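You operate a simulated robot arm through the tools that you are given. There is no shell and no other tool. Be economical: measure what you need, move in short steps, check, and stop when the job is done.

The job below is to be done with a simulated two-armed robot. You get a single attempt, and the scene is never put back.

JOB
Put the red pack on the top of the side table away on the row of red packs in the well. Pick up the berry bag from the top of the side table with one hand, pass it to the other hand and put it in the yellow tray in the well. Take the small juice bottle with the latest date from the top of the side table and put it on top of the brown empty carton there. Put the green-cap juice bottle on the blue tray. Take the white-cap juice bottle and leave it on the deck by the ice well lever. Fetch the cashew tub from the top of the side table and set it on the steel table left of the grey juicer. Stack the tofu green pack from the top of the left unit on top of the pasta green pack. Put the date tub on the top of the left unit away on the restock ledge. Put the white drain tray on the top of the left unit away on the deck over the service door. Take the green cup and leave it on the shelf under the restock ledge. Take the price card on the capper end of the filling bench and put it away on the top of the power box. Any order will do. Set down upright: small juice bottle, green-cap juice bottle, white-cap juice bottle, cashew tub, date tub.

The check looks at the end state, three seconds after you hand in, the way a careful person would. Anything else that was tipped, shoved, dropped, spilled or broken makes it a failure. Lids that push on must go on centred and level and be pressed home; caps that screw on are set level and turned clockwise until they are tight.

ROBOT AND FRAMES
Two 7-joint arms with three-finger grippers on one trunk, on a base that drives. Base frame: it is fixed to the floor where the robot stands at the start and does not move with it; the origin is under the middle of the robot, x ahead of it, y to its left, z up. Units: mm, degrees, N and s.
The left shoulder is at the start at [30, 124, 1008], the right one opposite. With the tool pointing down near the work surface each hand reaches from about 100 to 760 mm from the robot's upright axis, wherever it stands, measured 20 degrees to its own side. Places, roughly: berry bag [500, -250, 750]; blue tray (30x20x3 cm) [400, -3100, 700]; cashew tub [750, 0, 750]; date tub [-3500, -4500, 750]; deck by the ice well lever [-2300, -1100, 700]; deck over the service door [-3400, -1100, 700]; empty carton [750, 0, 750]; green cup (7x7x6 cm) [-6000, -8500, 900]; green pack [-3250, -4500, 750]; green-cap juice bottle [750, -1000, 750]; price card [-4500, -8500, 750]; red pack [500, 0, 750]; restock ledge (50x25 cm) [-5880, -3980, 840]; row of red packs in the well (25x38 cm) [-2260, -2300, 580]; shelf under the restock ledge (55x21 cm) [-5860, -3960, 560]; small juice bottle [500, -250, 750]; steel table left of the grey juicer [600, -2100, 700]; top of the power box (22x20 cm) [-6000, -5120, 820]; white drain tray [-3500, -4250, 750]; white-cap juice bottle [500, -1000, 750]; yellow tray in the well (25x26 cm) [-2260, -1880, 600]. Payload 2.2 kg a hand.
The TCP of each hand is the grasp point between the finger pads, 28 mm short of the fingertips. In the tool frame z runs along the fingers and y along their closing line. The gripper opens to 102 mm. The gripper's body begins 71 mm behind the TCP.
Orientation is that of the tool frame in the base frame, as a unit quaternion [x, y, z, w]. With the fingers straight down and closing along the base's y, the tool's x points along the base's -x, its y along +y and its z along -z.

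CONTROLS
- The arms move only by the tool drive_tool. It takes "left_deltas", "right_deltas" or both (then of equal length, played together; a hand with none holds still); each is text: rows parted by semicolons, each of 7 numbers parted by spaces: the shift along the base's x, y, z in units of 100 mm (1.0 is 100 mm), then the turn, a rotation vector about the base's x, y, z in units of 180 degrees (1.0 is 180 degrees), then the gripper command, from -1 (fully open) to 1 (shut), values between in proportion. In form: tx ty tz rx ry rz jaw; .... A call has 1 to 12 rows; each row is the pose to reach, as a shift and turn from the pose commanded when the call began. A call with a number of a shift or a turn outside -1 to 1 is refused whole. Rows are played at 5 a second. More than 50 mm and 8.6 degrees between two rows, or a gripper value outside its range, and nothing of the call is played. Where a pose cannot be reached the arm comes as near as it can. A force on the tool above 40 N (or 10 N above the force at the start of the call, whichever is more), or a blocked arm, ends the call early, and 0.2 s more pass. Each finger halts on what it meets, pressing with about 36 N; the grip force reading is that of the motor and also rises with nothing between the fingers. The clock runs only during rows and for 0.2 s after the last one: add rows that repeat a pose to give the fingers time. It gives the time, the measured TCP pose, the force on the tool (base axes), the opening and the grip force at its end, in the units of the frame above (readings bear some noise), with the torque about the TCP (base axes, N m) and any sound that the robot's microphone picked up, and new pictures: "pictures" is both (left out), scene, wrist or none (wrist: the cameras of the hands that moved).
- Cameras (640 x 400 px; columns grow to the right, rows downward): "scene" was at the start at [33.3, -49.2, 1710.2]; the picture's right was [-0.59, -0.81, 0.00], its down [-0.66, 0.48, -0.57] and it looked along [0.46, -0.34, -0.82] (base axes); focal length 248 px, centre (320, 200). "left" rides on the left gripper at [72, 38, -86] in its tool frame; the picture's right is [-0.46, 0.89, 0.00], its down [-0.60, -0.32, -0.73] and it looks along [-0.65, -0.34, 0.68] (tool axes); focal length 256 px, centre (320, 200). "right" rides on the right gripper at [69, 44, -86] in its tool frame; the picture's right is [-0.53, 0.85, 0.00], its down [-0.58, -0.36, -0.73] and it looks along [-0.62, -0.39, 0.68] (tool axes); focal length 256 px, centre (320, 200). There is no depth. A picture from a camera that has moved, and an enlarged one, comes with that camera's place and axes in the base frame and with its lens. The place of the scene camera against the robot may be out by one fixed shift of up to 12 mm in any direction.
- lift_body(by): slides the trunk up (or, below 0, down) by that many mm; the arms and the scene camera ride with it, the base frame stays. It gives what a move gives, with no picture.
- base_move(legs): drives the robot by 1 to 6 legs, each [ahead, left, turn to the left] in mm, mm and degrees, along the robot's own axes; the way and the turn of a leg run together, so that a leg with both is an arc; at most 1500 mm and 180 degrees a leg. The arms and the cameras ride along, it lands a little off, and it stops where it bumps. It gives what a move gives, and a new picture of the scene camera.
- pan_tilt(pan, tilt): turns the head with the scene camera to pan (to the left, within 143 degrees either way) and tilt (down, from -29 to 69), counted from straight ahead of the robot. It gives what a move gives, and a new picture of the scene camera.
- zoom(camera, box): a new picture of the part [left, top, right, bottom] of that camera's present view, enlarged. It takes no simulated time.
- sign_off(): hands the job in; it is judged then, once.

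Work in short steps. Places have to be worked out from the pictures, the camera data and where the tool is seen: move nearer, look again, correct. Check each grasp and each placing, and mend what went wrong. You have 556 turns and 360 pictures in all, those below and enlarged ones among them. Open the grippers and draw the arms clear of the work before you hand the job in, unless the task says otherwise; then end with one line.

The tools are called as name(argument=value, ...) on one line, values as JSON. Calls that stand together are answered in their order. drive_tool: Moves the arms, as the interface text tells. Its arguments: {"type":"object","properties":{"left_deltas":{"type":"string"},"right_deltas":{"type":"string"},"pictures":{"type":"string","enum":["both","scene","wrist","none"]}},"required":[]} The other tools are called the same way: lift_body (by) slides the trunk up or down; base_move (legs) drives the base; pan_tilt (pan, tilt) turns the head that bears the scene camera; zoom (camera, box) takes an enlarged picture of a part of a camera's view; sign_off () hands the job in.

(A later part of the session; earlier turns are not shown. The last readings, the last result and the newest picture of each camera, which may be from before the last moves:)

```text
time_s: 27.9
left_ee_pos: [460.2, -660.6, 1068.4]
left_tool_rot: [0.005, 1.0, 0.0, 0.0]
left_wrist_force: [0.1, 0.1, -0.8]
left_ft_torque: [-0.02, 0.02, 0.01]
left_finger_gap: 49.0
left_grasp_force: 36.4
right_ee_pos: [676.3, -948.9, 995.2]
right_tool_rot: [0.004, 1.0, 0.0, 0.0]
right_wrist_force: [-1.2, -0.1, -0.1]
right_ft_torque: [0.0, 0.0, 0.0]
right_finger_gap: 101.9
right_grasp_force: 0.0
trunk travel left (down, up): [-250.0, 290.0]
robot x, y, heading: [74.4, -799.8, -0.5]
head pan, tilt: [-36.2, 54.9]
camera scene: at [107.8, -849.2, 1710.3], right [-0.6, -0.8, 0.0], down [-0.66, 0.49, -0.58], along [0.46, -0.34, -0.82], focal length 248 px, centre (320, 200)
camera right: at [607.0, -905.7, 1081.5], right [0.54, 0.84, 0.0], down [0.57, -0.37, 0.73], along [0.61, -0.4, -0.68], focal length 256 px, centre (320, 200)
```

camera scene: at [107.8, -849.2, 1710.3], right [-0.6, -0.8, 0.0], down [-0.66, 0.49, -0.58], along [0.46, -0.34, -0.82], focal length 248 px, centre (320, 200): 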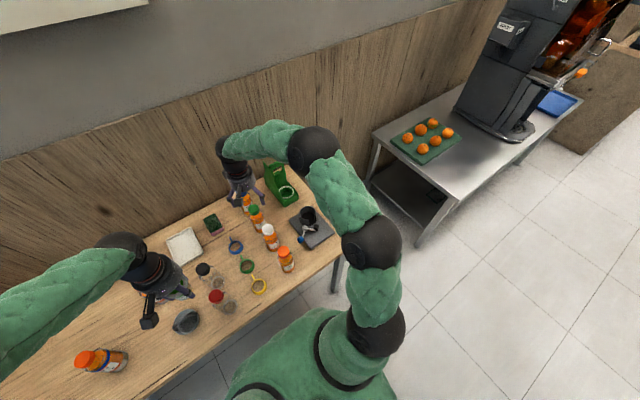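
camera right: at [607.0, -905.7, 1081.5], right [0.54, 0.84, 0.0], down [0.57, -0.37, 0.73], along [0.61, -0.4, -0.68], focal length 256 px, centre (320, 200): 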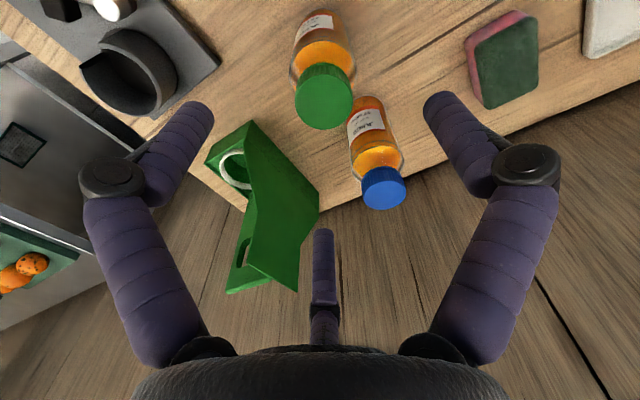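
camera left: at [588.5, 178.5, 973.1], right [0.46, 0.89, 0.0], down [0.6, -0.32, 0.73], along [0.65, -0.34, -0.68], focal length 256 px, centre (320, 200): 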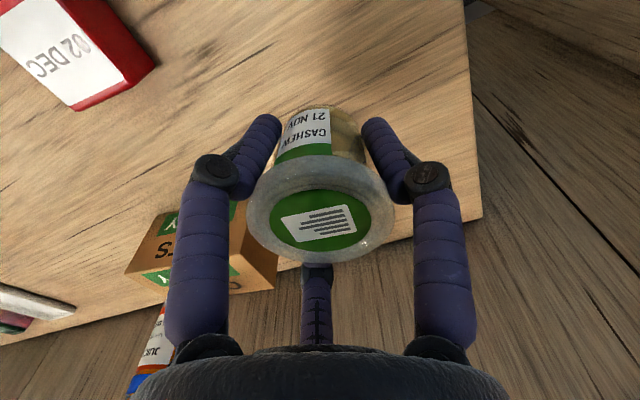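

Green cap lies right under the TCP. Descend to 857 and grip.

drive_tool(right_deltas="0 0 -0.45 0 0 0 -1; 0 0 -0.9 0 0 0 -1; 0 0 -1 0 0 0 -1", pictures="none")

drive_tool(right_deltas="0 0 -0.2 0 0 0 -1; 0 0 -0.37 0 0 0 -1; 0 0 -0.37 0 0 0 0; 0 0 -0.37 0 0 0 0.4; 0 0 -0.37 0 0 0 0.6; 0 0 -0.37 0 0 0 0.6", pictures="wrist")

```text
time_s: 28.7
left_ee_pos: [461.2, -660.4, 1068.6]
left_tool_rot: [0.005, 1.0, 0.0, -0.001]
left_wrist_force: [-1.1, 1.0, -1.1]
left_ft_torque: [0.02, 0.03, -0.02]
left_finger_gap: 49.0
left_grasp_force: 35.8
right_ee_pos: [675.2, -947.1, 894.8]
right_tool_rot: [0.004, 1.0, 0.0, 0.001]
right_wrist_force: [-0.1, 1.9, -0.3]
right_ft_torque: [0.01, -0.01, -0.01]
right_finger_gap: 101.9
right_grasp_force: 0.1
trunk travel left (down, up): [-250.0, 290.0]
robot x, y, heading: [78.1, -798.5, -0.4]
head pan, tilt: [-36.2, 54.9]
```

```text
time_s: 30.1
left_ee_pos: [461.4, -659.2, 1068.7]
left_tool_rot: [0.004, 1.0, 0.0, -0.001]
left_wrist_force: [0.6, 0.2, 0.1]
left_ft_torque: [0.0, -0.02, -0.01]
left_finger_gap: 49.1
left_grasp_force: 36.4
right_ee_pos: [673.8, -950.0, 859.8]
right_tool_rot: [0.004, 1.0, 0.0, 0.001]
right_wrist_force: [2.4, -0.8, 5.6]
right_ft_torque: [-0.08, -0.04, 0.0]
right_finger_gap: 54.5
right_grasp_force: 36.5
trunk travel left (down, up): [-250.0, 290.0]
robot x, y, heading: [74.2, -801.4, -0.8]
head pan, tilt: [-36.2, 54.9]
camera right: at [604.9, -905.9, 945.8], right [0.54, 0.84, 0.0], down [0.57, -0.37, 0.73], along [0.62, -0.4, -0.68], focal length 256 px, centre (320, 200)
```

right: 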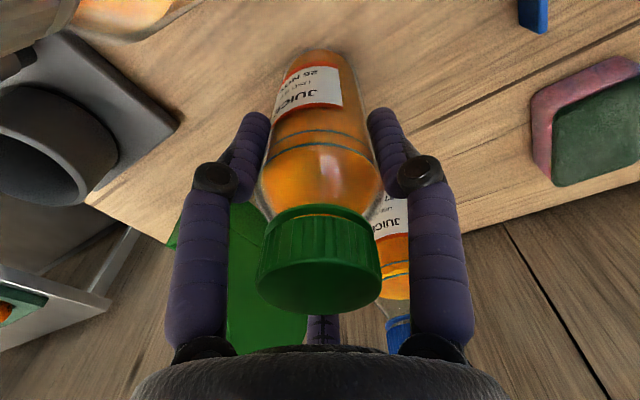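

Gripped. Lift 200 mm and retract.

drive_tool(right_deltas="0 0 0.1 0 0 0 0.6; 0 0 0.5 0 0 0 0.6; 0 0 1 0 0 0 0.6", pictures="none")

drive_tool(right_deltas="0 0 0.45 0 0 0 0.6; 0 0 0.9 0 0 0 0.6; -0.4 -0.2 1 0 0 0 0.6; -0.8 -0.4 1 0 0 0 0.6; -1 -0.6 1 0 0 0 0.6", pictures="none")

drive_tool(right_deltas="-0.35 -0.2 0.1 0 0 0 0.6; -0.7 -0.4 0.2 0 0 0 0.6; -1 -0.6 0.2 0 0 0 0.6", pictures="wrist")

pan_tilt(pan=-60, tilt=40)

```text
time_s: 30.9
left_ee_pos: [461.2, -660.2, 1068.1]
left_tool_rot: [0.004, 1.0, 0.0, 0.0]
left_wrist_force: [-0.2, -1.3, -0.7]
left_ft_torque: [0.03, -0.03, -0.02]
left_finger_gap: 49.0
left_grasp_force: 35.7
right_ee_pos: [670.1, -949.4, 958.6]
right_tool_rot: [0.003, 1.0, 0.001, -0.002]
right_wrist_force: [-0.7, -0.1, -3.8]
right_ft_torque: [0.04, -0.05, 0.0]
right_finger_gap: 54.5
right_grasp_force: 35.7
trunk travel left (down, up): [-250.0, 290.0]
robot x, y, heading: [75.5, -796.1, -0.6]
head pan, tilt: [-36.2, 54.9]
```

```text
time_s: 32.1
left_ee_pos: [460.2, -660.2, 1068.0]
left_tool_rot: [0.004, 1.0, 0.0, 0.001]
left_wrist_force: [-0.3, 0.8, -0.4]
left_ft_torque: [-0.01, 0.01, -0.01]
left_finger_gap: 49.1
left_grasp_force: 35.8
right_ee_pos: [574.1, -1008.9, 1059.5]
right_tool_rot: [0.003, 1.0, 0.001, -0.001]
right_wrist_force: [-0.7, -0.8, -2.5]
right_ft_torque: [0.01, -0.02, -0.01]
right_finger_gap: 54.7
right_grasp_force: 36.0
trunk travel left (down, up): [-250.0, 290.0]
robot x, y, heading: [78.5, -799.7, -0.5]
head pan, tilt: [-36.2, 54.9]
```

```text
time_s: 32.9
left_ee_pos: [461.1, -661.8, 1068.8]
left_tool_rot: [0.004, 1.0, 0.0, 0.0]
left_wrist_force: [-0.9, 0.2, -0.1]
left_ft_torque: [0.02, -0.04, 0.02]
left_finger_gap: 48.7
left_grasp_force: 36.2
right_ee_pos: [474.9, -1071.0, 1076.6]
right_tool_rot: [0.004, 1.0, 0.0, 0.0]
right_wrist_force: [-0.7, -0.9, -3.7]
right_ft_torque: [0.02, -0.01, 0.03]
right_finger_gap: 54.5
right_grasp_force: 35.6
trunk travel left (down, up): [-250.0, 290.0]
robot x, y, heading: [73.7, -799.7, -0.5]
head pan, tilt: [-36.2, 54.9]
camera right: at [406.1, -1027.2, 1163.9], right [0.54, 0.84, 0.0], down [0.57, -0.37, 0.73], along [0.62, -0.39, -0.68], focal length 256 px, centre (320, 200)
```

right: 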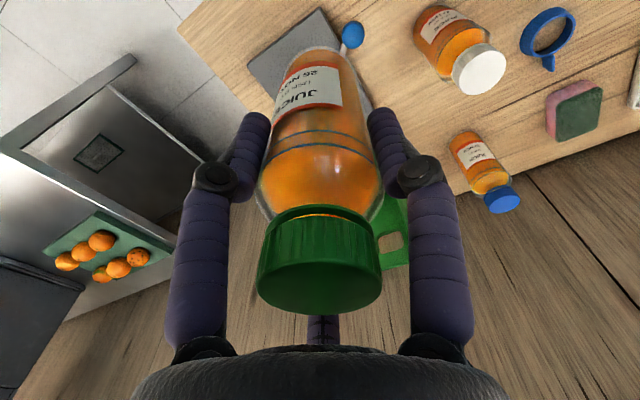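

```text
time_s: 33.8
left_ee_pos: [461.1, -660.7, 1068.5]
left_tool_rot: [0.005, 1.0, 0.0, 0.001]
left_wrist_force: [0.4, 0.8, -1.4]
left_ft_torque: [0.02, -0.02, -0.04]
left_finger_gap: 48.9
left_grasp_force: 36.2
right_ee_pos: [475.6, -1069.5, 1077.8]
right_tool_rot: [0.004, 1.0, 0.0, 0.0]
right_wrist_force: [0.3, 0.5, -3.0]
right_ft_torque: [-0.02, 0.0, -0.03]
right_finger_gap: 54.6
right_grasp_force: 35.5
trunk travel left (down, up): [-250.0, 290.0]
robot x, y, heading: [76.1, -797.7, -0.5]
head pan, tilt: [-60.0, 40.0]
camera scene: at [92.6, -880.1, 1730.7], right [-0.87, -0.49, 0.0], down [-0.32, 0.56, -0.77], along [0.38, -0.67, -0.64], focal length 248 px, centre (320, 200)
```

scene: 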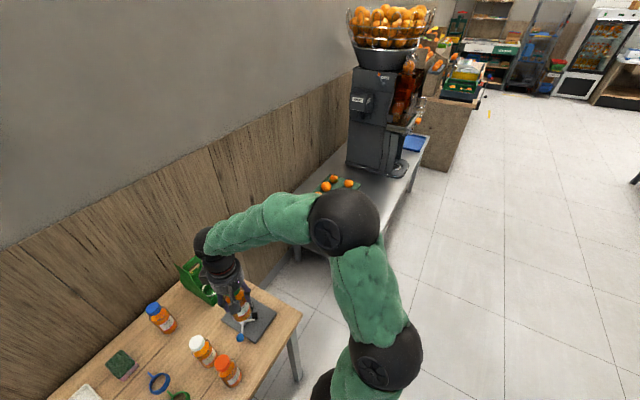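

Steel table with juicer lies ahead along -y; floor clear. I back off 150 mm and slide right 1150 mm.

base_move(legs=[[-150, 0, 0.5], [0, -1150, 0]])

pan_tilt(pan=-25, tilt=50)

```text
time_s: 40.7
left_ee_pos: [311.3, -1808.8, 1068.4]
left_tool_rot: [-0.001, 1.0, 0.0, 0.0]
left_wrist_force: [-0.6, -0.2, -0.9]
left_ft_torque: [-0.03, -0.04, 0.02]
left_finger_gap: 49.0
left_grasp_force: 36.2
right_ee_pos: [328.3, -2218.0, 1077.0]
right_tool_rot: [0.0, 1.0, 0.0, 0.0]
right_wrist_force: [-0.3, 0.5, -2.2]
right_ft_torque: [0.03, 0.01, 0.0]
right_finger_gap: 54.6
right_grasp_force: 35.5
trunk travel left (down, up): [-250.0, 290.0]
robot x, y, heading: [-74.2, -1954.3, 0.2]
head pan, tilt: [-60.0, 40.0]
camera scene: at [-55.6, -2032.0, 1730.8], right [-0.86, -0.5, 0.0], down [-0.32, 0.56, -0.77], along [0.38, -0.66, -0.64], focal length 248 px, centre (320, 200)
```

scene: 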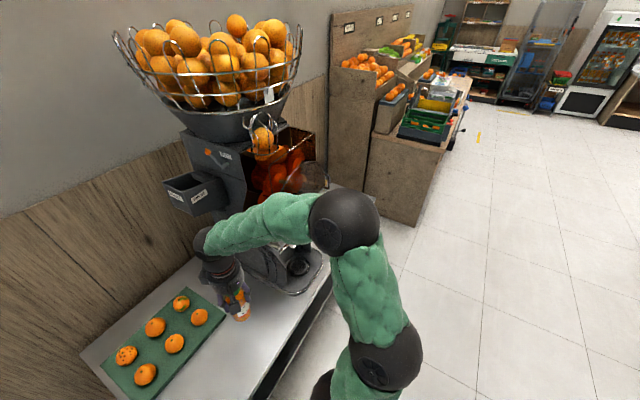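

```text
time_s: 41.7
left_ee_pos: [310.6, -1807.8, 1069.6]
left_tool_rot: [-0.001, 1.0, 0.0, 0.0]
left_wrist_force: [0.0, 0.8, -0.7]
left_ft_torque: [-0.01, -0.01, 0.05]
left_finger_gap: 48.9
left_grasp_force: 36.2
right_ee_pos: [330.4, -2217.5, 1078.1]
right_tool_rot: [-0.002, 1.0, 0.0, 0.0]
right_wrist_force: [0.8, -0.2, -2.8]
right_ft_torque: [-0.01, -0.02, -0.02]
right_finger_gap: 54.5
right_grasp_force: 36.0
trunk travel left (down, up): [-250.0, 290.0]
robot x, y, heading: [-73.8, -1950.0, -0.2]
head pan, tilt: [-25.0, 50.0]
camera scene: at [-28.4, -1990.4, 1716.6], right [-0.42, -0.91, 0.0], down [-0.69, 0.32, -0.64], along [0.58, -0.27, -0.77], focal length 248 px, centre (320, 200)
```

scene: 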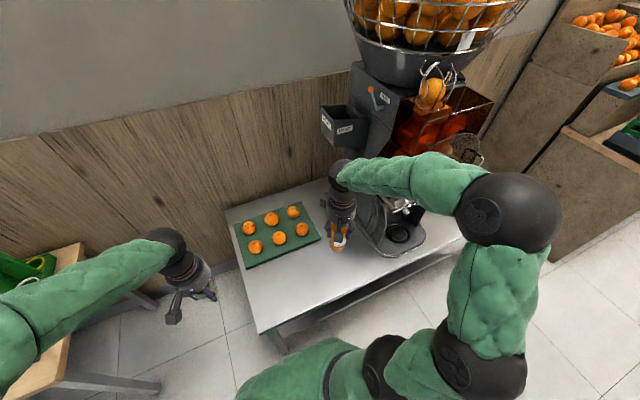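

Free steel strip is in front of the orange mat (x≈270–510). I'll put the tub at ≈(395,-2080): retract right hand 100 mm, then slide 100 mm right.

drive_tool(right_deltas="-0.45 0 0 0 0 0 0.6; -0.9 0 0 0 0 0 0.6; -1 0 0 0 0 0 0.6", pictures="none")

base_move(legs=[[0, -100, 0]])

```text
time_s: 42.5
left_ee_pos: [310.8, -1808.8, 1068.9]
left_tool_rot: [0.0, 1.0, 0.0, 0.0]
left_wrist_force: [-0.2, 0.3, -0.3]
left_ft_torque: [-0.02, 0.02, -0.02]
left_finger_gap: 48.9
left_grasp_force: 36.3
right_ee_pos: [231.2, -2216.9, 1078.0]
right_tool_rot: [-0.001, 1.0, 0.0, 0.001]
right_wrist_force: [0.5, -0.4, -2.6]
right_ft_torque: [0.0, -0.01, 0.03]
right_finger_gap: 54.7
right_grasp_force: 35.8
trunk travel left (down, up): [-250.0, 290.0]
robot x, y, heading: [-71.7, -1948.4, 0.2]
head pan, tilt: [-25.0, 50.0]
```

```text
time_s: 43.6
left_ee_pos: [310.8, -1910.3, 1068.5]
left_tool_rot: [0.0, 1.0, 0.001, -0.001]
left_wrist_force: [-0.1, -0.6, -1.8]
left_ft_torque: [0.04, 0.0, 0.0]
left_finger_gap: 49.1
left_grasp_force: 36.2
right_ee_pos: [229.8, -2318.4, 1078.2]
right_tool_rot: [-0.001, 1.0, 0.001, 0.0]
right_wrist_force: [-0.5, -1.1, -4.1]
right_ft_torque: [0.03, 0.0, 0.02]
right_finger_gap: 54.6
right_grasp_force: 36.3
trunk travel left (down, up): [-250.0, 290.0]
robot x, y, heading: [-73.0, -2053.7, -0.1]
head pan, tilt: [-25.0, 50.0]
camera scene: at [-28.4, -2092.4, 1716.6], right [-0.42, -0.91, 0.0], down [-0.69, 0.32, -0.64], along [0.58, -0.27, -0.77], focal length 248 px, centre (320, 200)
```

scene: 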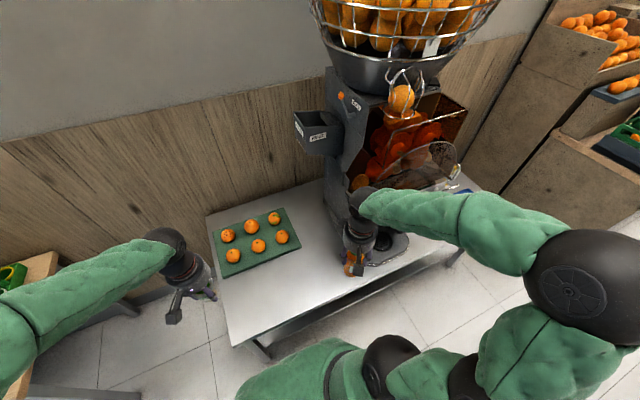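

Move left hand over (400,-2110), descending to ~860.

drive_tool(left_deltas="0.2 -0.4 -0.2 0 0 0 0.6; 0.4 -0.7 -0.5 0 0 0 0.6; 0.6 -1 -0.8 0 0 0 0.6", pictures="none")

drive_tool(left_deltas="0.15 -0.4 -0.2 0 0 0 0.6; 0.3 -0.7 -0.6 0 0 0 0.6; 0.3 -1 -1 0 0 0 0.6; 0.3 -1 -1 0 0 0 0.6", pictures="both")

```text
time_s: 44.4
left_ee_pos: [372.0, -2010.3, 989.0]
left_tool_rot: [0.0, 1.0, 0.0, 0.0]
left_wrist_force: [0.9, -0.9, -1.3]
left_ft_torque: [0.03, 0.03, 0.01]
left_finger_gap: 49.0
left_grasp_force: 35.8
right_ee_pos: [232.1, -2318.6, 1078.4]
right_tool_rot: [-0.001, 1.0, 0.0, -0.001]
right_wrist_force: [0.7, 0.1, -3.2]
right_ft_torque: [0.01, 0.02, 0.01]
right_finger_gap: 54.8
right_grasp_force: 36.2
trunk travel left (down, up): [-250.0, 290.0]
robot x, y, heading: [-74.6, -2050.7, 0.2]
head pan, tilt: [-25.0, 50.0]
```

```text
refused: row 2 steps farther than a row can; nothing moved
```

Split that into smaller steps.

drive_tool(left_deltas="0.15 -0.3 -0.25 0 0 0 0.6; 0.3 -0.6 -0.5 0 0 0 0.6; 0.3 -0.85 -0.8 0 0 0 0.6; 0.3 -1 -1 0 0 0 0.6; 0.3 -1 -1 0 0 0 0.6", pictures="both")

```text
time_s: 45.6
left_ee_pos: [400.6, -2109.5, 889.1]
left_tool_rot: [0.0, 1.0, 0.0, 0.0]
left_wrist_force: [0.6, -0.6, 0.2]
left_ft_torque: [0.01, -0.03, 0.01]
left_finger_gap: 48.8
left_grasp_force: 35.6
right_ee_pos: [230.6, -2317.7, 1077.7]
right_tool_rot: [-0.002, 1.0, 0.0, 0.0]
right_wrist_force: [0.6, -0.3, -2.6]
right_ft_torque: [0.02, -0.02, -0.01]
right_finger_gap: 54.5
right_grasp_force: 36.4
trunk travel left (down, up): [-250.0, 290.0]
robot x, y, heading: [-77.5, -2050.6, 0.2]
head pan, tilt: [-25.0, 50.0]
camera scene: at [-28.5, -2090.5, 1716.6], right [-0.42, -0.91, 0.0], down [-0.69, 0.32, -0.64], along [0.58, -0.27, -0.77], focal length 248 px, centre (320, 200)
camera left: at [327.9, -2070.5, 974.8], right [0.46, 0.89, 0.0], down [0.6, -0.32, 0.73], along [0.65, -0.34, -0.68], focal length 256 px, centre (320, 200)
```

scene: 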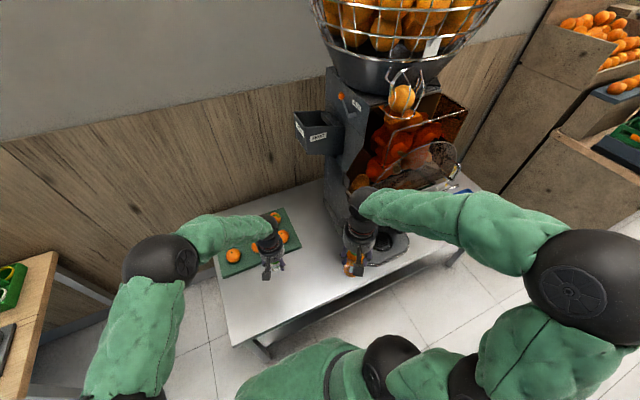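
left: 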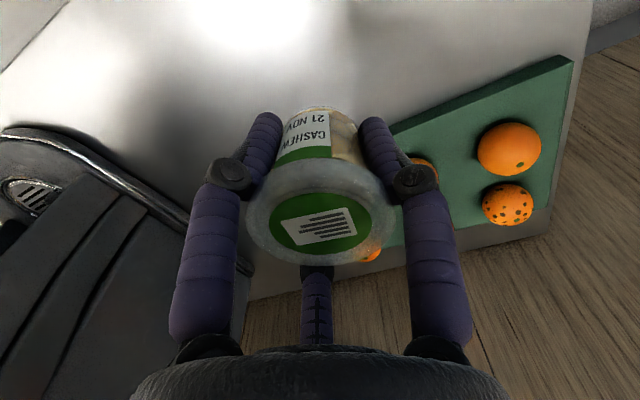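

Mat front edge is at x≈516; spot (400,-2110) is clear steel. Descend.

drive_tool(left_deltas="0 0 -0.4 0 0 0 0.6; 0 0 -0.8 0 0 0 0.6; 0 0 -1 0 0 0 0.6", pictures="none")

drive_tool(left_deltas="0 0 -0.2 0 0 0 0.6; 0 0 -0.35 0 0 0 0.6; 0 0 -0.4 0 0 0 0.6; 0 0 -0.45 0 0 0 0.6; 0 0 -0.5 0 0 0 0.6; 0 0 -0.55 0 0 0 0.6; 0 0 -0.6 0 0 0 0.6; 0 0 -0.65 0 0 0 0.6; 0 0 -0.7 0 0 0 0.6", pictures="wrist")

```text
time_s: 46.4
left_ee_pos: [401.7, -2109.1, 787.6]
left_tool_rot: [-0.001, 1.0, 0.001, 0.0]
left_wrist_force: [0.2, 0.4, -0.6]
left_ft_torque: [0.0, 0.01, 0.04]
left_finger_gap: 49.1
left_grasp_force: 35.8
right_ee_pos: [229.8, -2318.0, 1078.0]
right_tool_rot: [-0.001, 1.0, 0.0, -0.001]
right_wrist_force: [-0.1, -0.1, -3.8]
right_ft_torque: [-0.01, 0.0, -0.01]
right_finger_gap: 54.5
right_grasp_force: 36.2
trunk travel left (down, up): [-250.0, 290.0]
robot x, y, heading: [-74.0, -2049.3, -0.3]
head pan, tilt: [-25.0, 50.0]
```

```text
time_s: 48.4
left_ee_pos: [402.7, -2108.5, 717.5]
left_tool_rot: [0.0, 1.0, 0.0, 0.0]
left_wrist_force: [0.5, 0.2, 0.0]
left_ft_torque: [0.0, -0.02, 0.0]
left_finger_gap: 48.8
left_grasp_force: 35.9
right_ee_pos: [230.5, -2318.2, 1078.3]
right_tool_rot: [-0.001, 1.0, 0.0, -0.002]
right_wrist_force: [0.5, -0.2, -3.2]
right_ft_torque: [0.0, 0.0, 0.0]
right_finger_gap: 54.5
right_grasp_force: 36.7
trunk travel left (down, up): [-250.0, 290.0]
robot x, y, heading: [-74.7, -2051.1, 0.0]
head pan, tilt: [-25.0, 50.0]
camera left: at [328.1, -2071.2, 803.7], right [0.46, 0.89, 0.0], down [0.6, -0.32, 0.73], along [0.65, -0.34, -0.68], focal length 256 px, centre (320, 200)
```

left: 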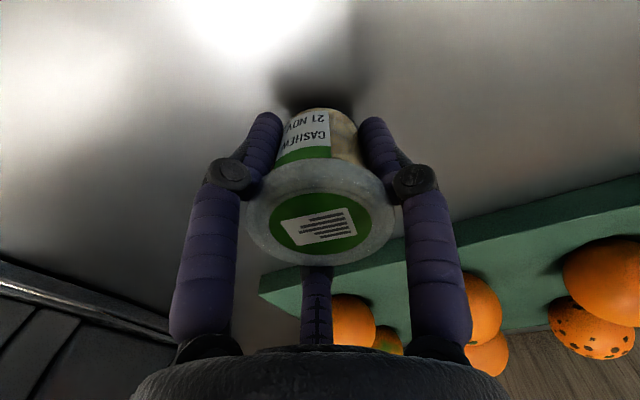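

Not yet in contact. Continue in small steps.

drive_tool(left_deltas="0 0 -0.04 0 0 0 0.6; 0 0 -0.08 0 0 0 0.6; 0 0 -0.12 0 0 0 0.6; 0 0 -0.15 0 0 0 0.6; 0 0 -0.18 0 0 0 0.6; 0 0 -0.21 0 0 0 0.6", pictures="wrist")

```text
time_s: 49.8
left_ee_pos: [402.0, -2108.6, 698.7]
left_tool_rot: [-0.001, 1.0, -0.001, 0.002]
left_wrist_force: [-4.1, -1.5, 19.8]
left_ft_torque: [0.02, -0.02, -0.02]
left_finger_gap: 48.5
left_grasp_force: 35.5
right_ee_pos: [228.9, -2318.7, 1078.1]
right_tool_rot: [-0.002, 1.0, 0.0, -0.001]
right_wrist_force: [-0.1, -0.7, -2.5]
right_ft_torque: [0.0, 0.0, 0.0]
right_finger_gap: 54.6
right_grasp_force: 36.2
trunk travel left (down, up): [-250.0, 290.0]
robot x, y, heading: [-70.0, -2052.5, -0.1]
head pan, tilt: [-25.0, 50.0]
camera left: at [327.5, -2070.8, 784.9], right [0.46, 0.89, 0.0], down [0.6, -0.32, 0.73], along [0.65, -0.34, -0.68], focal length 256 px, centre (320, 200)
```

left: 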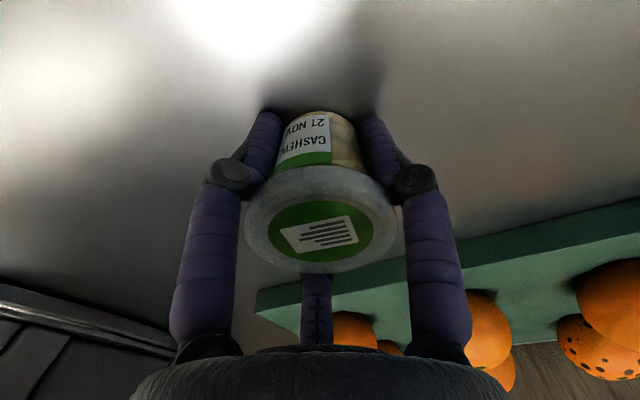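

Contact at z≈699. Ease 2 mm, open, lift.

drive_tool(left_deltas="0 0 0.03 0 0 0 0.6; 0 0 0.03 0 0 0 0.2; 0 0 0.03 0 0 0 -0.4; 0 0 0.03 0 0 0 -1; 0 0 0.3 0 0 0 -1; 0 0 0.7 0 0 0 -1; 0 0 1.0 0 0 0 -1; 0 0.3 1.0 0 0 0 -1", pictures="wrist")

```text
time_s: 51.6
left_ee_pos: [401.5, -2080.5, 797.7]
left_tool_rot: [0.0, 1.0, 0.0, 0.0]
left_wrist_force: [0.1, 1.0, -0.3]
left_ft_torque: [-0.03, -0.03, 0.0]
left_finger_gap: 101.8
left_grasp_force: 0.0
right_ee_pos: [230.1, -2317.2, 1078.6]
right_tool_rot: [0.0, 1.0, 0.0, -0.001]
right_wrist_force: [0.9, -0.5, -3.1]
right_ft_torque: [-0.04, 0.0, -0.02]
right_finger_gap: 54.7
right_grasp_force: 36.1
trunk travel left (down, up): [-250.0, 290.0]
robot x, y, heading: [-74.5, -2055.2, 0.4]
head pan, tilt: [-25.0, 50.0]
camera left: at [327.4, -2042.1, 882.5], right [0.47, 0.89, 0.0], down [0.6, -0.32, 0.73], along [0.65, -0.34, -0.68], focal length 256 px, centre (320, 200)
```

left: 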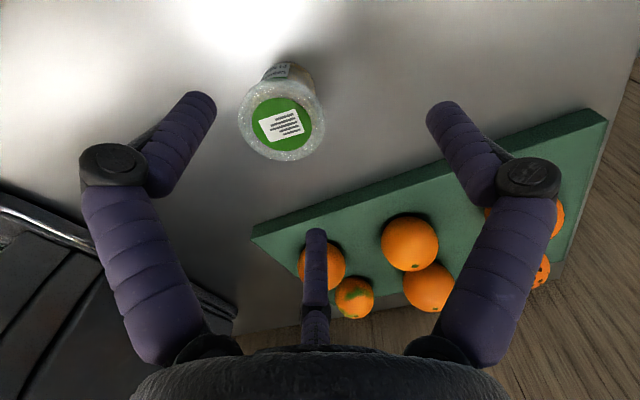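

Tub stands fine. Raise and retract left hand, then back off 150 and slide right 1000 to the blue tray.

drive_tool(left_deltas="-0.1 0.1 0.45 0 0 0 -1; -0.3 0.2 0.9 0 0 0 -1; -0.7 0.3 1 0 0 0 -1; -1 0.3 1 0 0 0 -1", pictures="none")

drive_tool(left_deltas="-0.1 0.1 0.45 0 0 0 -1; -0.3 0.2 0.9 0 0 0 -1; -0.5 0.3 1 0 0 0 -1", pictures="none")

base_move(legs=[[-150, 0, 0], [0, -1000, 0]])

```text
refused: row 2 steps farther than a row can; nothing moved
```

```text
refused: row 2 steps farther than a row can; nothing moved
```

```text
time_s: 57.8
left_ee_pos: [268.8, -3065.7, 797.0]
left_tool_rot: [-0.015, 1.0, 0.0, 0.001]
left_wrist_force: [0.4, -0.1, -0.1]
left_ft_torque: [-0.01, 0.02, -0.01]
left_finger_gap: 102.0
left_grasp_force: 0.0
right_ee_pos: [106.8, -3309.0, 1078.1]
right_tool_rot: [-0.017, 1.0, 0.001, 0.001]
right_wrist_force: [0.4, -0.4, -2.8]
right_ft_torque: [0.0, 0.0, 0.01]
right_finger_gap: 54.6
right_grasp_force: 35.8
trunk travel left (down, up): [-250.0, 290.0]
robot x, y, heading: [-205.7, -3053.3, 2.0]
head pan, tilt: [-25.0, 50.0]
camera scene: at [-159.4, -3090.9, 1716.6], right [-0.39, -0.92, 0.0], down [-0.7, 0.3, -0.64], along [0.59, -0.25, -0.77], focal length 248 px, centre (320, 200)
```

scene: 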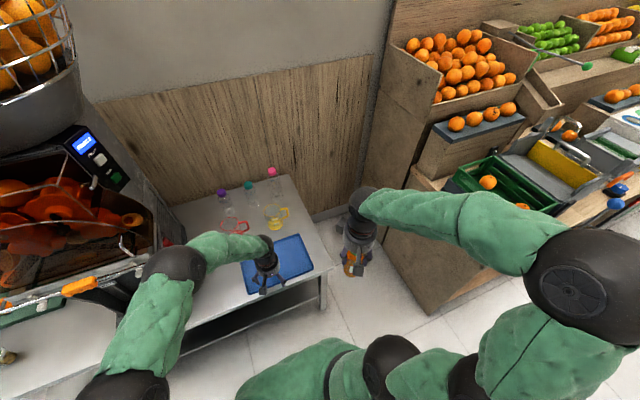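

The left hand moves were refused, so the base drove with the left hand low; I must check for disturbance. First raise the left hand safely.

drive_tool(left_deltas="-0.1 0 0.4 0 0 0 -1; -0.2 0 0.8 0 0 0 -1; -0.3 0 1 0 0 0 -1", pictures="none")

drive_tool(left_deltas="-0.1 0 0.4 0 0 0 -1; -0.2 0 0.8 0 0 0 -1; -0.2 0 1 0 0 0 -1", pictures="none")

pan_tilt(pan=45, tilt=45)

```text
time_s: 58.6
left_ee_pos: [238.2, -3066.8, 897.9]
left_tool_rot: [-0.015, 1.0, 0.0, -0.001]
left_wrist_force: [-0.5, -0.5, -0.9]
left_ft_torque: [0.01, -0.07, -0.01]
left_finger_gap: 101.7
left_grasp_force: 0.1
right_ee_pos: [106.0, -3308.3, 1079.0]
right_tool_rot: [-0.017, 1.0, 0.0, 0.001]
right_wrist_force: [-0.5, 0.9, -2.6]
right_ft_torque: [0.01, 0.0, -0.02]
right_finger_gap: 54.7
right_grasp_force: 36.1
trunk travel left (down, up): [-250.0, 290.0]
robot x, y, heading: [-204.5, -3051.1, 2.0]
head pan, tilt: [-25.0, 50.0]
```

```text
time_s: 59.4
left_ee_pos: [218.9, -3067.4, 997.9]
left_tool_rot: [-0.016, 1.0, 0.0, -0.001]
left_wrist_force: [0.4, 0.0, 0.4]
left_ft_torque: [-0.01, 0.0, -0.04]
left_finger_gap: 101.9
left_grasp_force: 0.0
right_ee_pos: [106.7, -3309.7, 1077.6]
right_tool_rot: [-0.017, 1.0, 0.0, 0.0]
right_wrist_force: [0.0, -0.4, -2.3]
right_ft_torque: [-0.03, -0.05, 0.0]
right_finger_gap: 54.7
right_grasp_force: 35.6
trunk travel left (down, up): [-250.0, 290.0]
robot x, y, heading: [-204.2, -3053.7, 1.9]
head pan, tilt: [-25.0, 50.0]
```

```text
time_s: 60.8
left_ee_pos: [218.7, -3066.9, 997.3]
left_tool_rot: [-0.015, 1.0, 0.0, 0.0]
left_wrist_force: [-0.1, -0.1, -0.3]
left_ft_torque: [0.02, -0.04, 0.01]
left_finger_gap: 102.0
left_grasp_force: 0.0
right_ee_pos: [106.8, -3309.6, 1078.0]
right_tool_rot: [-0.017, 1.0, 0.0, -0.001]
right_wrist_force: [0.4, -0.6, -3.2]
right_ft_torque: [0.03, 0.0, -0.01]
right_finger_gap: 54.5
right_grasp_force: 36.1
trunk travel left (down, up): [-250.0, 290.0]
robot x, y, heading: [-204.0, -3050.1, 2.0]
head pan, tilt: [45.0, 45.0]
camera scene: at [-174.5, -3000.7, 1723.5], right [0.73, -0.68, 0.0], down [-0.48, -0.52, -0.71], along [0.48, 0.52, -0.71], focal length 248 px, centre (320, 200)
```

scene: 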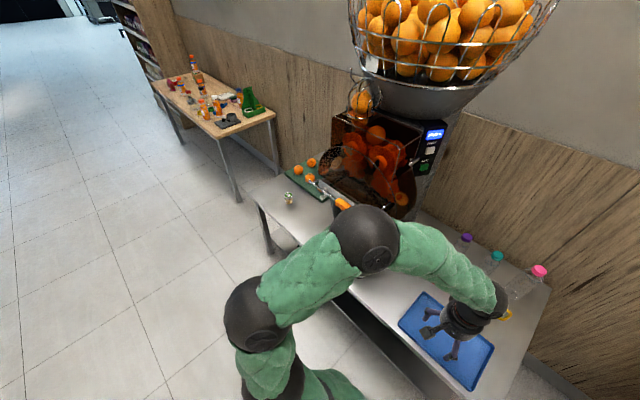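

zoom(camera="scene", box=[250, 120, 450, 240])

```text
3.20 times, centred on (350, 180) of scene
camera zoom: at [-174.5, -3000.7, 1723.5], right [0.73, -0.68, 0.0], down [-0.48, -0.52, -0.71], along [0.48, 0.52, -0.71], focal length 793 px, centre (224, 264)
```

zoom: 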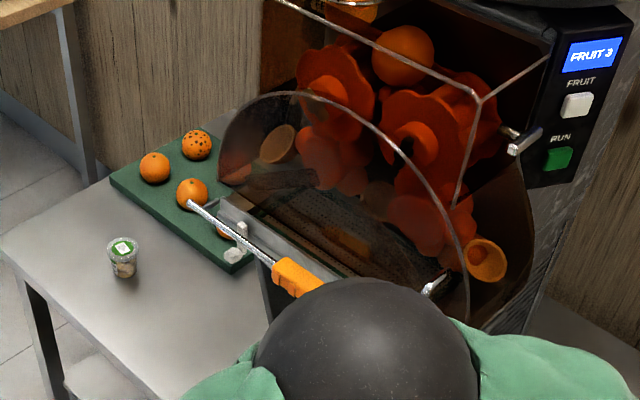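

Tub and juicer look undisturbed. Now pull left hand back and bring right hand over the tray centre ≈(378,-3105).

drive_tool(left_deltas="-0.45 0.15 0 0 0 0 -1; -0.8 0.4 0.1 0 0 0 -1; -1 0.6 0.2 0 0 0 -1", right_deltas="0.3 0.2 0 0 0 0 0.6; 0.6 0.4 0 0 0 0 0.6; 0.9 0.6 0 0 0 0 0.6", pictures="none")

drive_tool(right_deltas="0.3 0.2 0 0 0 0 0.6; 0.6 0.45 -0.15 0 0 0 0.6; 0.9 0.7 -0.3 0 0 0 0.6", pictures="none")

drive_tool(right_deltas="0.3 0.25 0 0 0 0 0.6; 0.6 0.5 -0.2 0 0 0 0.6; 0.9 0.7 -0.4 0 0 0 0.6; 0.9 0.7 -0.8 0 0 0 0.6; 0.9 0.7 -1 0 0 0 0.6", pictures="both")

```text
time_s: 61.6
left_ee_pos: [120.7, -3007.8, 1016.7]
left_tool_rot: [-0.016, 1.0, -0.001, -0.001]
left_wrist_force: [0.0, -0.2, -0.1]
left_ft_torque: [-0.03, -0.02, 0.04]
left_finger_gap: 101.8
left_grasp_force: 0.1
right_ee_pos: [197.0, -3248.9, 1078.3]
right_tool_rot: [-0.017, 1.0, -0.001, -0.001]
right_wrist_force: [0.9, -0.1, -3.1]
right_ft_torque: [0.01, -0.01, -0.02]
right_finger_gap: 54.7
right_grasp_force: 36.7
trunk travel left (down, up): [-250.0, 290.0]
robot x, y, heading: [-207.5, -3052.4, 2.0]
head pan, tilt: [45.0, 45.0]
```

```text
time_s: 62.4
left_ee_pos: [122.4, -3007.9, 1017.2]
left_tool_rot: [-0.016, 1.0, 0.0, -0.001]
left_wrist_force: [0.3, -0.4, 0.0]
left_ft_torque: [-0.03, 0.02, 0.04]
left_finger_gap: 102.0
left_grasp_force: 0.0
right_ee_pos: [291.0, -3177.0, 1049.3]
right_tool_rot: [-0.016, 1.0, -0.001, 0.0]
right_wrist_force: [-0.2, -0.1, -2.4]
right_ft_torque: [-0.01, 0.01, -0.01]
right_finger_gap: 54.8
right_grasp_force: 36.3
trunk travel left (down, up): [-250.0, 290.0]
robot x, y, heading: [-203.1, -3051.7, 1.8]
head pan, tilt: [45.0, 45.0]
```

```text
time_s: 63.6
left_ee_pos: [121.9, -3007.4, 1017.3]
left_tool_rot: [-0.016, 1.0, 0.0, -0.002]
left_wrist_force: [-0.8, -0.4, -0.6]
left_ft_torque: [-0.02, 0.0, -0.02]
left_finger_gap: 102.1
left_grasp_force: 0.0
right_ee_pos: [377.1, -3109.0, 948.3]
right_tool_rot: [-0.017, 1.0, 0.0, -0.001]
right_wrist_force: [0.5, 0.1, -2.6]
right_ft_torque: [-0.01, 0.0, 0.02]
right_finger_gap: 54.8
right_grasp_force: 35.8
trunk travel left (down, up): [-250.0, 290.0]
robot x, y, heading: [-203.0, -3054.8, 2.0]
head pan, tilt: [45.0, 45.0]
camera scene: at [-173.5, -3000.0, 1723.5], right [0.73, -0.68, 0.0], down [-0.48, -0.52, -0.71], along [0.48, 0.52, -0.71], focal length 248 px, centre (320, 200)
camera right: at [306.2, -3068.3, 1034.4], right [0.51, 0.86, 0.0], down [0.59, -0.35, 0.73], along [0.63, -0.37, -0.68], focal length 256 px, centre (320, 200)
```

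scene: 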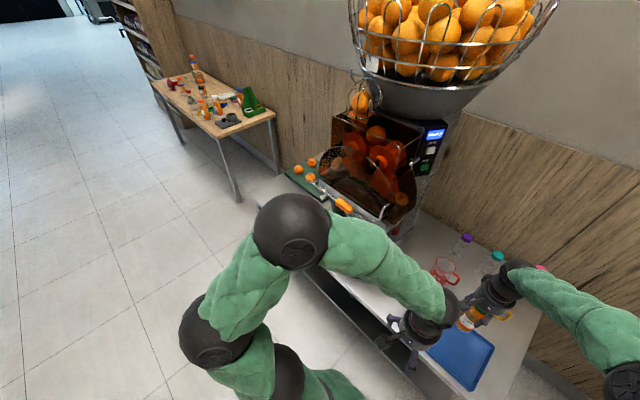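
right: 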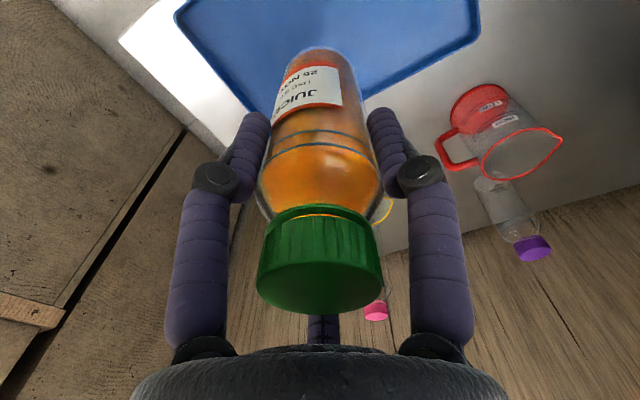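

Tray confirmed (x≈281–487, y≈-2945..-3250); (377,-3109) is its centre. Descend.

drive_tool(right_deltas="0 0.05 -0.4 0 0 0 0.6; 0 0.05 -0.8 0 0 0 0.6; 0 0.05 -1 0 0 0 0.6", pictures="none")

drive_tool(right_deltas="0 0 -0.2 0 0 0 0.6; 0 0 -0.35 0 0 0 0.6; 0 0 -0.4 0 0 0 0.6; 0 0 -0.44 0 0 0 0.6; 0 0 -0.48 0 0 0 0.6; 0 0 -0.52 0 0 0 0.6; 0 0 -0.56 0 0 0 0.6; 0 0 -0.6 0 0 0 0.6; 0 0 -0.64 0 0 0 0.6; 0 0 -0.68 0 0 0 0.6; 0 0 -0.72 0 0 0 0.6; 0 0 -0.76 0 0 0 0.6", pictures="wrist")

```text
time_s: 64.4
left_ee_pos: [120.4, -3008.1, 1016.6]
left_tool_rot: [-0.016, 1.0, 0.0, -0.001]
left_wrist_force: [-0.2, 0.4, 0.6]
left_ft_torque: [0.0, 0.03, 0.03]
left_finger_gap: 102.2
left_grasp_force: 0.1
right_ee_pos: [378.6, -3103.7, 847.7]
right_tool_rot: [-0.016, 1.0, 0.001, 0.001]
right_wrist_force: [-0.2, 0.8, -3.4]
right_ft_torque: [-0.01, 0.02, 0.02]
right_finger_gap: 54.5
right_grasp_force: 36.0
trunk travel left (down, up): [-250.0, 290.0]
robot x, y, heading: [-210.4, -3053.4, 1.7]
head pan, tilt: [45.0, 45.0]
```

```text
time_s: 67.0
left_ee_pos: [119.5, -3007.5, 1017.7]
left_tool_rot: [-0.015, 1.0, -0.001, 0.001]
left_wrist_force: [-0.4, 0.1, -0.2]
left_ft_torque: [0.0, -0.01, -0.02]
left_finger_gap: 101.7
left_grasp_force: 0.0
right_ee_pos: [378.1, -3104.3, 776.2]
right_tool_rot: [-0.015, 1.0, 0.002, 0.003]
right_wrist_force: [1.9, -0.3, 24.8]
right_ft_torque: [0.01, -0.21, -0.01]
right_finger_gap: 54.8
right_grasp_force: 35.8
trunk travel left (down, up): [-250.0, 290.0]
robot x, y, heading: [-207.0, -3054.7, 2.0]
head pan, tilt: [45.0, 45.0]
camera right: at [308.0, -3063.4, 861.0], right [0.51, 0.86, 0.01], down [0.58, -0.35, 0.73], along [0.64, -0.37, -0.68], focal length 256 px, centre (320, 200)
```

right: 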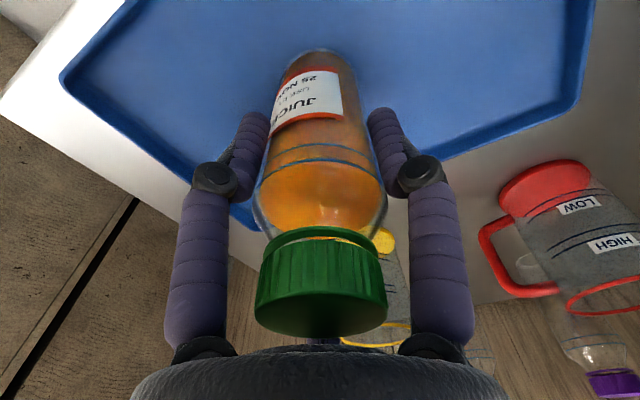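

In contact. Ease up 4 mm, open and lift.

drive_tool(right_deltas="0 0 0.04 0 0 0 0.6; 0 0 0.04 0 0 0 0.6; 0 0 0.04 0 0 0 0.1; 0 0 0.04 0 0 0 -0.5; 0 0 0.04 0 0 0 -1; 0 0 0.4 0 0 0 -1; 0 0 0.8 0 0 0 -1; 0 0 1.0 0 0 0 -1", pictures="wrist")

```text
time_s: 68.8
left_ee_pos: [120.8, -3008.0, 1016.9]
left_tool_rot: [-0.016, 1.0, -0.001, -0.001]
left_wrist_force: [-0.7, 1.1, 0.5]
left_ft_torque: [-0.01, 0.01, 0.02]
left_finger_gap: 102.2
left_grasp_force: 0.1
right_ee_pos: [375.6, -3104.8, 871.6]
right_tool_rot: [-0.016, 1.0, 0.0, 0.0]
right_wrist_force: [-0.2, 0.6, 0.2]
right_ft_torque: [-0.03, -0.01, -0.01]
right_finger_gap: 102.0
right_grasp_force: 0.0
trunk travel left (down, up): [-250.0, 290.0]
robot x, y, heading: [-204.9, -3052.2, 2.0]
head pan, tilt: [45.0, 45.0]
camera right: at [304.7, -3064.3, 957.9], right [0.51, 0.86, 0.0], down [0.59, -0.35, 0.73], along [0.63, -0.37, -0.68], focal length 256 px, centre (320, 200)
```

right: 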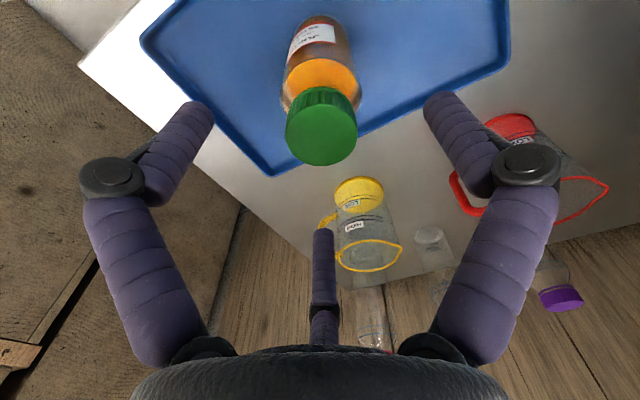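

Green-cap bottle stands on the tray. Raise and retract right hand, then drive back toward the side table.

drive_tool(right_deltas="0 0 0.45 0 0 0 -1; 0 0 0.9 0 0 0 -1; -0.3 -0.15 1 0 0 0 -1; -0.6 -0.3 1 0 0 0 -1; -1 -0.5 1 0 0 0 -1", pictures="none")

drive_tool(right_deltas="0 0 0.45 0 0 0 -1; -0.3 -0.15 0.8 0 0 0 -1; -0.65 -0.3 1 0 0 0 -1; -1 -0.5 1 0 0 0 -1", pictures="none")

```text
time_s: 70.0
left_ee_pos: [119.6, -3008.5, 1016.8]
left_tool_rot: [-0.017, 1.0, -0.001, 0.001]
left_wrist_force: [0.2, -0.5, 0.4]
left_ft_torque: [0.01, -0.02, -0.01]
left_finger_gap: 102.0
left_grasp_force: 0.0
right_ee_pos: [275.0, -3157.7, 971.1]
right_tool_rot: [-0.017, 1.0, 0.001, 0.001]
right_wrist_force: [-0.4, 0.0, -0.4]
right_ft_torque: [0.06, -0.03, 0.0]
right_finger_gap: 101.9
right_grasp_force: 0.1
trunk travel left (down, up): [-250.0, 290.0]
robot x, y, heading: [-201.5, -3049.7, 2.0]
head pan, tilt: [45.0, 45.0]
```

```text
time_s: 71.0
left_ee_pos: [120.6, -3008.7, 1015.7]
left_tool_rot: [-0.016, 1.0, 0.001, 0.0]
left_wrist_force: [-0.3, 0.3, -0.5]
left_ft_torque: [0.0, -0.01, 0.03]
left_finger_gap: 101.7
left_grasp_force: 0.1
right_ee_pos: [174.9, -3208.6, 1070.7]
right_tool_rot: [-0.017, 1.0, 0.0, 0.0]
right_wrist_force: [0.1, -0.1, -0.2]
right_ft_torque: [0.01, -0.04, 0.04]
right_finger_gap: 101.9
right_grasp_force: 0.1
trunk travel left (down, up): [-250.0, 290.0]
robot x, y, heading: [-205.1, -3051.5, 1.8]
head pan, tilt: [45.0, 45.0]
```

Drive back left 2250 mm in front of the juice bottles, then ahead.

base_move(legs=[[0, 0, -1.9], [0, 1130, 0], [0, 1125, 0]])

```text
time_s: 82.5
left_ee_pos: [79.5, -739.3, 1016.8]
left_tool_rot: [-0.013, 1.0, 0.0, -0.001]
left_wrist_force: [-0.6, 0.3, 0.0]
left_ft_torque: [-0.01, 0.01, -0.01]
left_finger_gap: 102.0
left_grasp_force: 0.1
right_ee_pos: [133.8, -938.8, 1070.1]
right_tool_rot: [-0.014, 1.0, 0.0, 0.0]
right_wrist_force: [0.2, 0.5, -0.5]
right_ft_torque: [0.0, -0.01, 0.02]
right_finger_gap: 102.1
right_grasp_force: 0.0
trunk travel left (down, up): [-250.0, 290.0]
robot x, y, heading: [-250.8, -782.0, 1.6]
head pan, tilt: [45.0, 45.0]
camera scene: at [-216.1, -729.4, 1723.5], right [0.73, -0.69, 0.0], down [-0.49, -0.51, -0.71], along [0.49, 0.51, -0.71], focal length 248 px, centre (320, 200)
```

scene: 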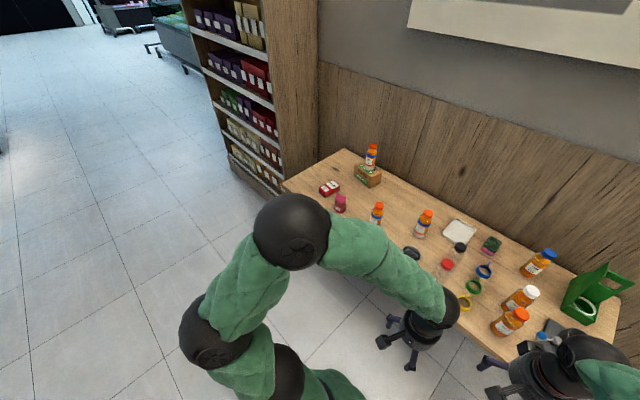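

Now ahead 330 mm toward the table with heading corrected.

base_move(legs=[[325, -15, -1.6]])

pan_tilt(pan=-20, tilt=55)

```text
time_s: 84.7
left_ee_pos: [405.8, -756.7, 1016.3]
left_tool_rot: [-0.002, 1.0, 0.0, 0.0]
left_wrist_force: [0.4, 0.4, -0.2]
left_ft_torque: [-0.03, 0.01, 0.03]
left_finger_gap: 101.7
left_grasp_force: 0.1
right_ee_pos: [456.4, -957.3, 1069.4]
right_tool_rot: [-0.002, 1.0, 0.0, -0.001]
right_wrist_force: [0.9, -0.5, -0.5]
right_ft_torque: [-0.01, 0.05, 0.0]
right_finger_gap: 101.8
right_grasp_force: 0.0
trunk travel left (down, up): [-250.0, 290.0]
robot x, y, heading: [78.1, -792.4, 0.3]
head pan, tilt: [45.0, 45.0]
camera scene: at [112.4, -740.6, 1723.5], right [0.71, -0.7, 0.0], down [-0.5, -0.5, -0.71], along [0.5, 0.5, -0.71], focal length 248 px, centre (320, 200)
```

scene: 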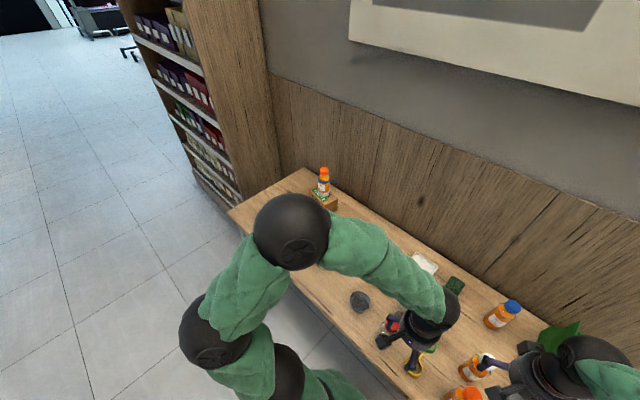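

```text
time_s: 86.1
left_ee_pos: [405.9, -757.7, 1017.2]
left_tool_rot: [-0.002, 1.0, 0.0, 0.0]
left_wrist_force: [0.0, 0.4, -0.1]
left_ft_torque: [-0.02, 0.01, -0.01]
left_finger_gap: 102.2
left_grasp_force: 0.1
right_ee_pos: [456.1, -957.0, 1070.8]
right_tool_rot: [-0.002, 1.0, 0.0, 0.0]
right_wrist_force: [-0.6, -0.3, -0.5]
right_ft_torque: [0.02, 0.01, -0.03]
right_finger_gap: 102.0
right_grasp_force: 0.1
trunk travel left (down, up): [-250.0, 290.0]
robot x, y, heading: [81.6, -792.3, -0.2]
head pan, tilt: [-20.0, 55.0]
camera scene: at [121.6, -822.6, 1710.1], right [-0.34, -0.94, 0.0], down [-0.77, 0.28, -0.57], along [0.54, -0.19, -0.82], focal length 248 px, centre (320, 200)
```

scene: 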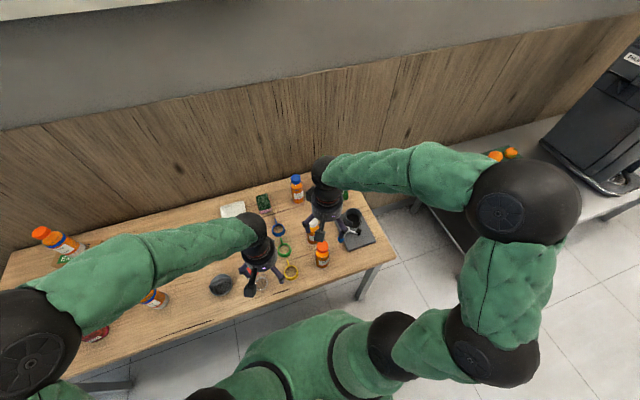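

Move right hand above white-cap bottle (≈(565,-949)).

drive_tool(right_deltas="0.4 0 -0.1 0 0 0 -1; 0.8 0.05 -0.2 0 0 0 -1; 1 0.07 -0.5 0 0 0 -1; 1 0.07 -0.75 0 0 0 -1; 1 0.07 -0.75 0 0 0 -1", pictures="wrist")

```text
time_s: 87.3
left_ee_pos: [405.9, -757.2, 1016.7]
left_tool_rot: [-0.002, 1.0, 0.0, 0.0]
left_wrist_force: [0.7, 0.1, 0.7]
left_ft_torque: [0.01, 0.0, 0.01]
left_finger_gap: 101.8
left_grasp_force: 0.1
right_ee_pos: [555.0, -950.6, 995.4]
right_tool_rot: [-0.002, 1.0, 0.001, 0.0]
right_wrist_force: [0.2, 0.7, -0.5]
right_ft_torque: [0.01, 0.03, 0.01]
right_finger_gap: 101.5
right_grasp_force: 0.0
trunk travel left (down, up): [-250.0, 290.0]
robot x, y, heading: [78.7, -793.9, 0.3]
head pan, tilt: [-20.0, 55.0]
camera right: at [485.8, -907.7, 1081.5], right [0.53, 0.85, 0.0], down [0.58, -0.36, 0.73], along [0.62, -0.39, -0.68], focal length 256 px, centre (320, 200)
```

right: 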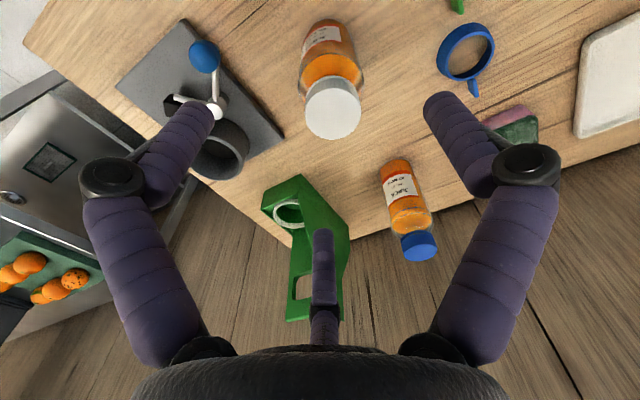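

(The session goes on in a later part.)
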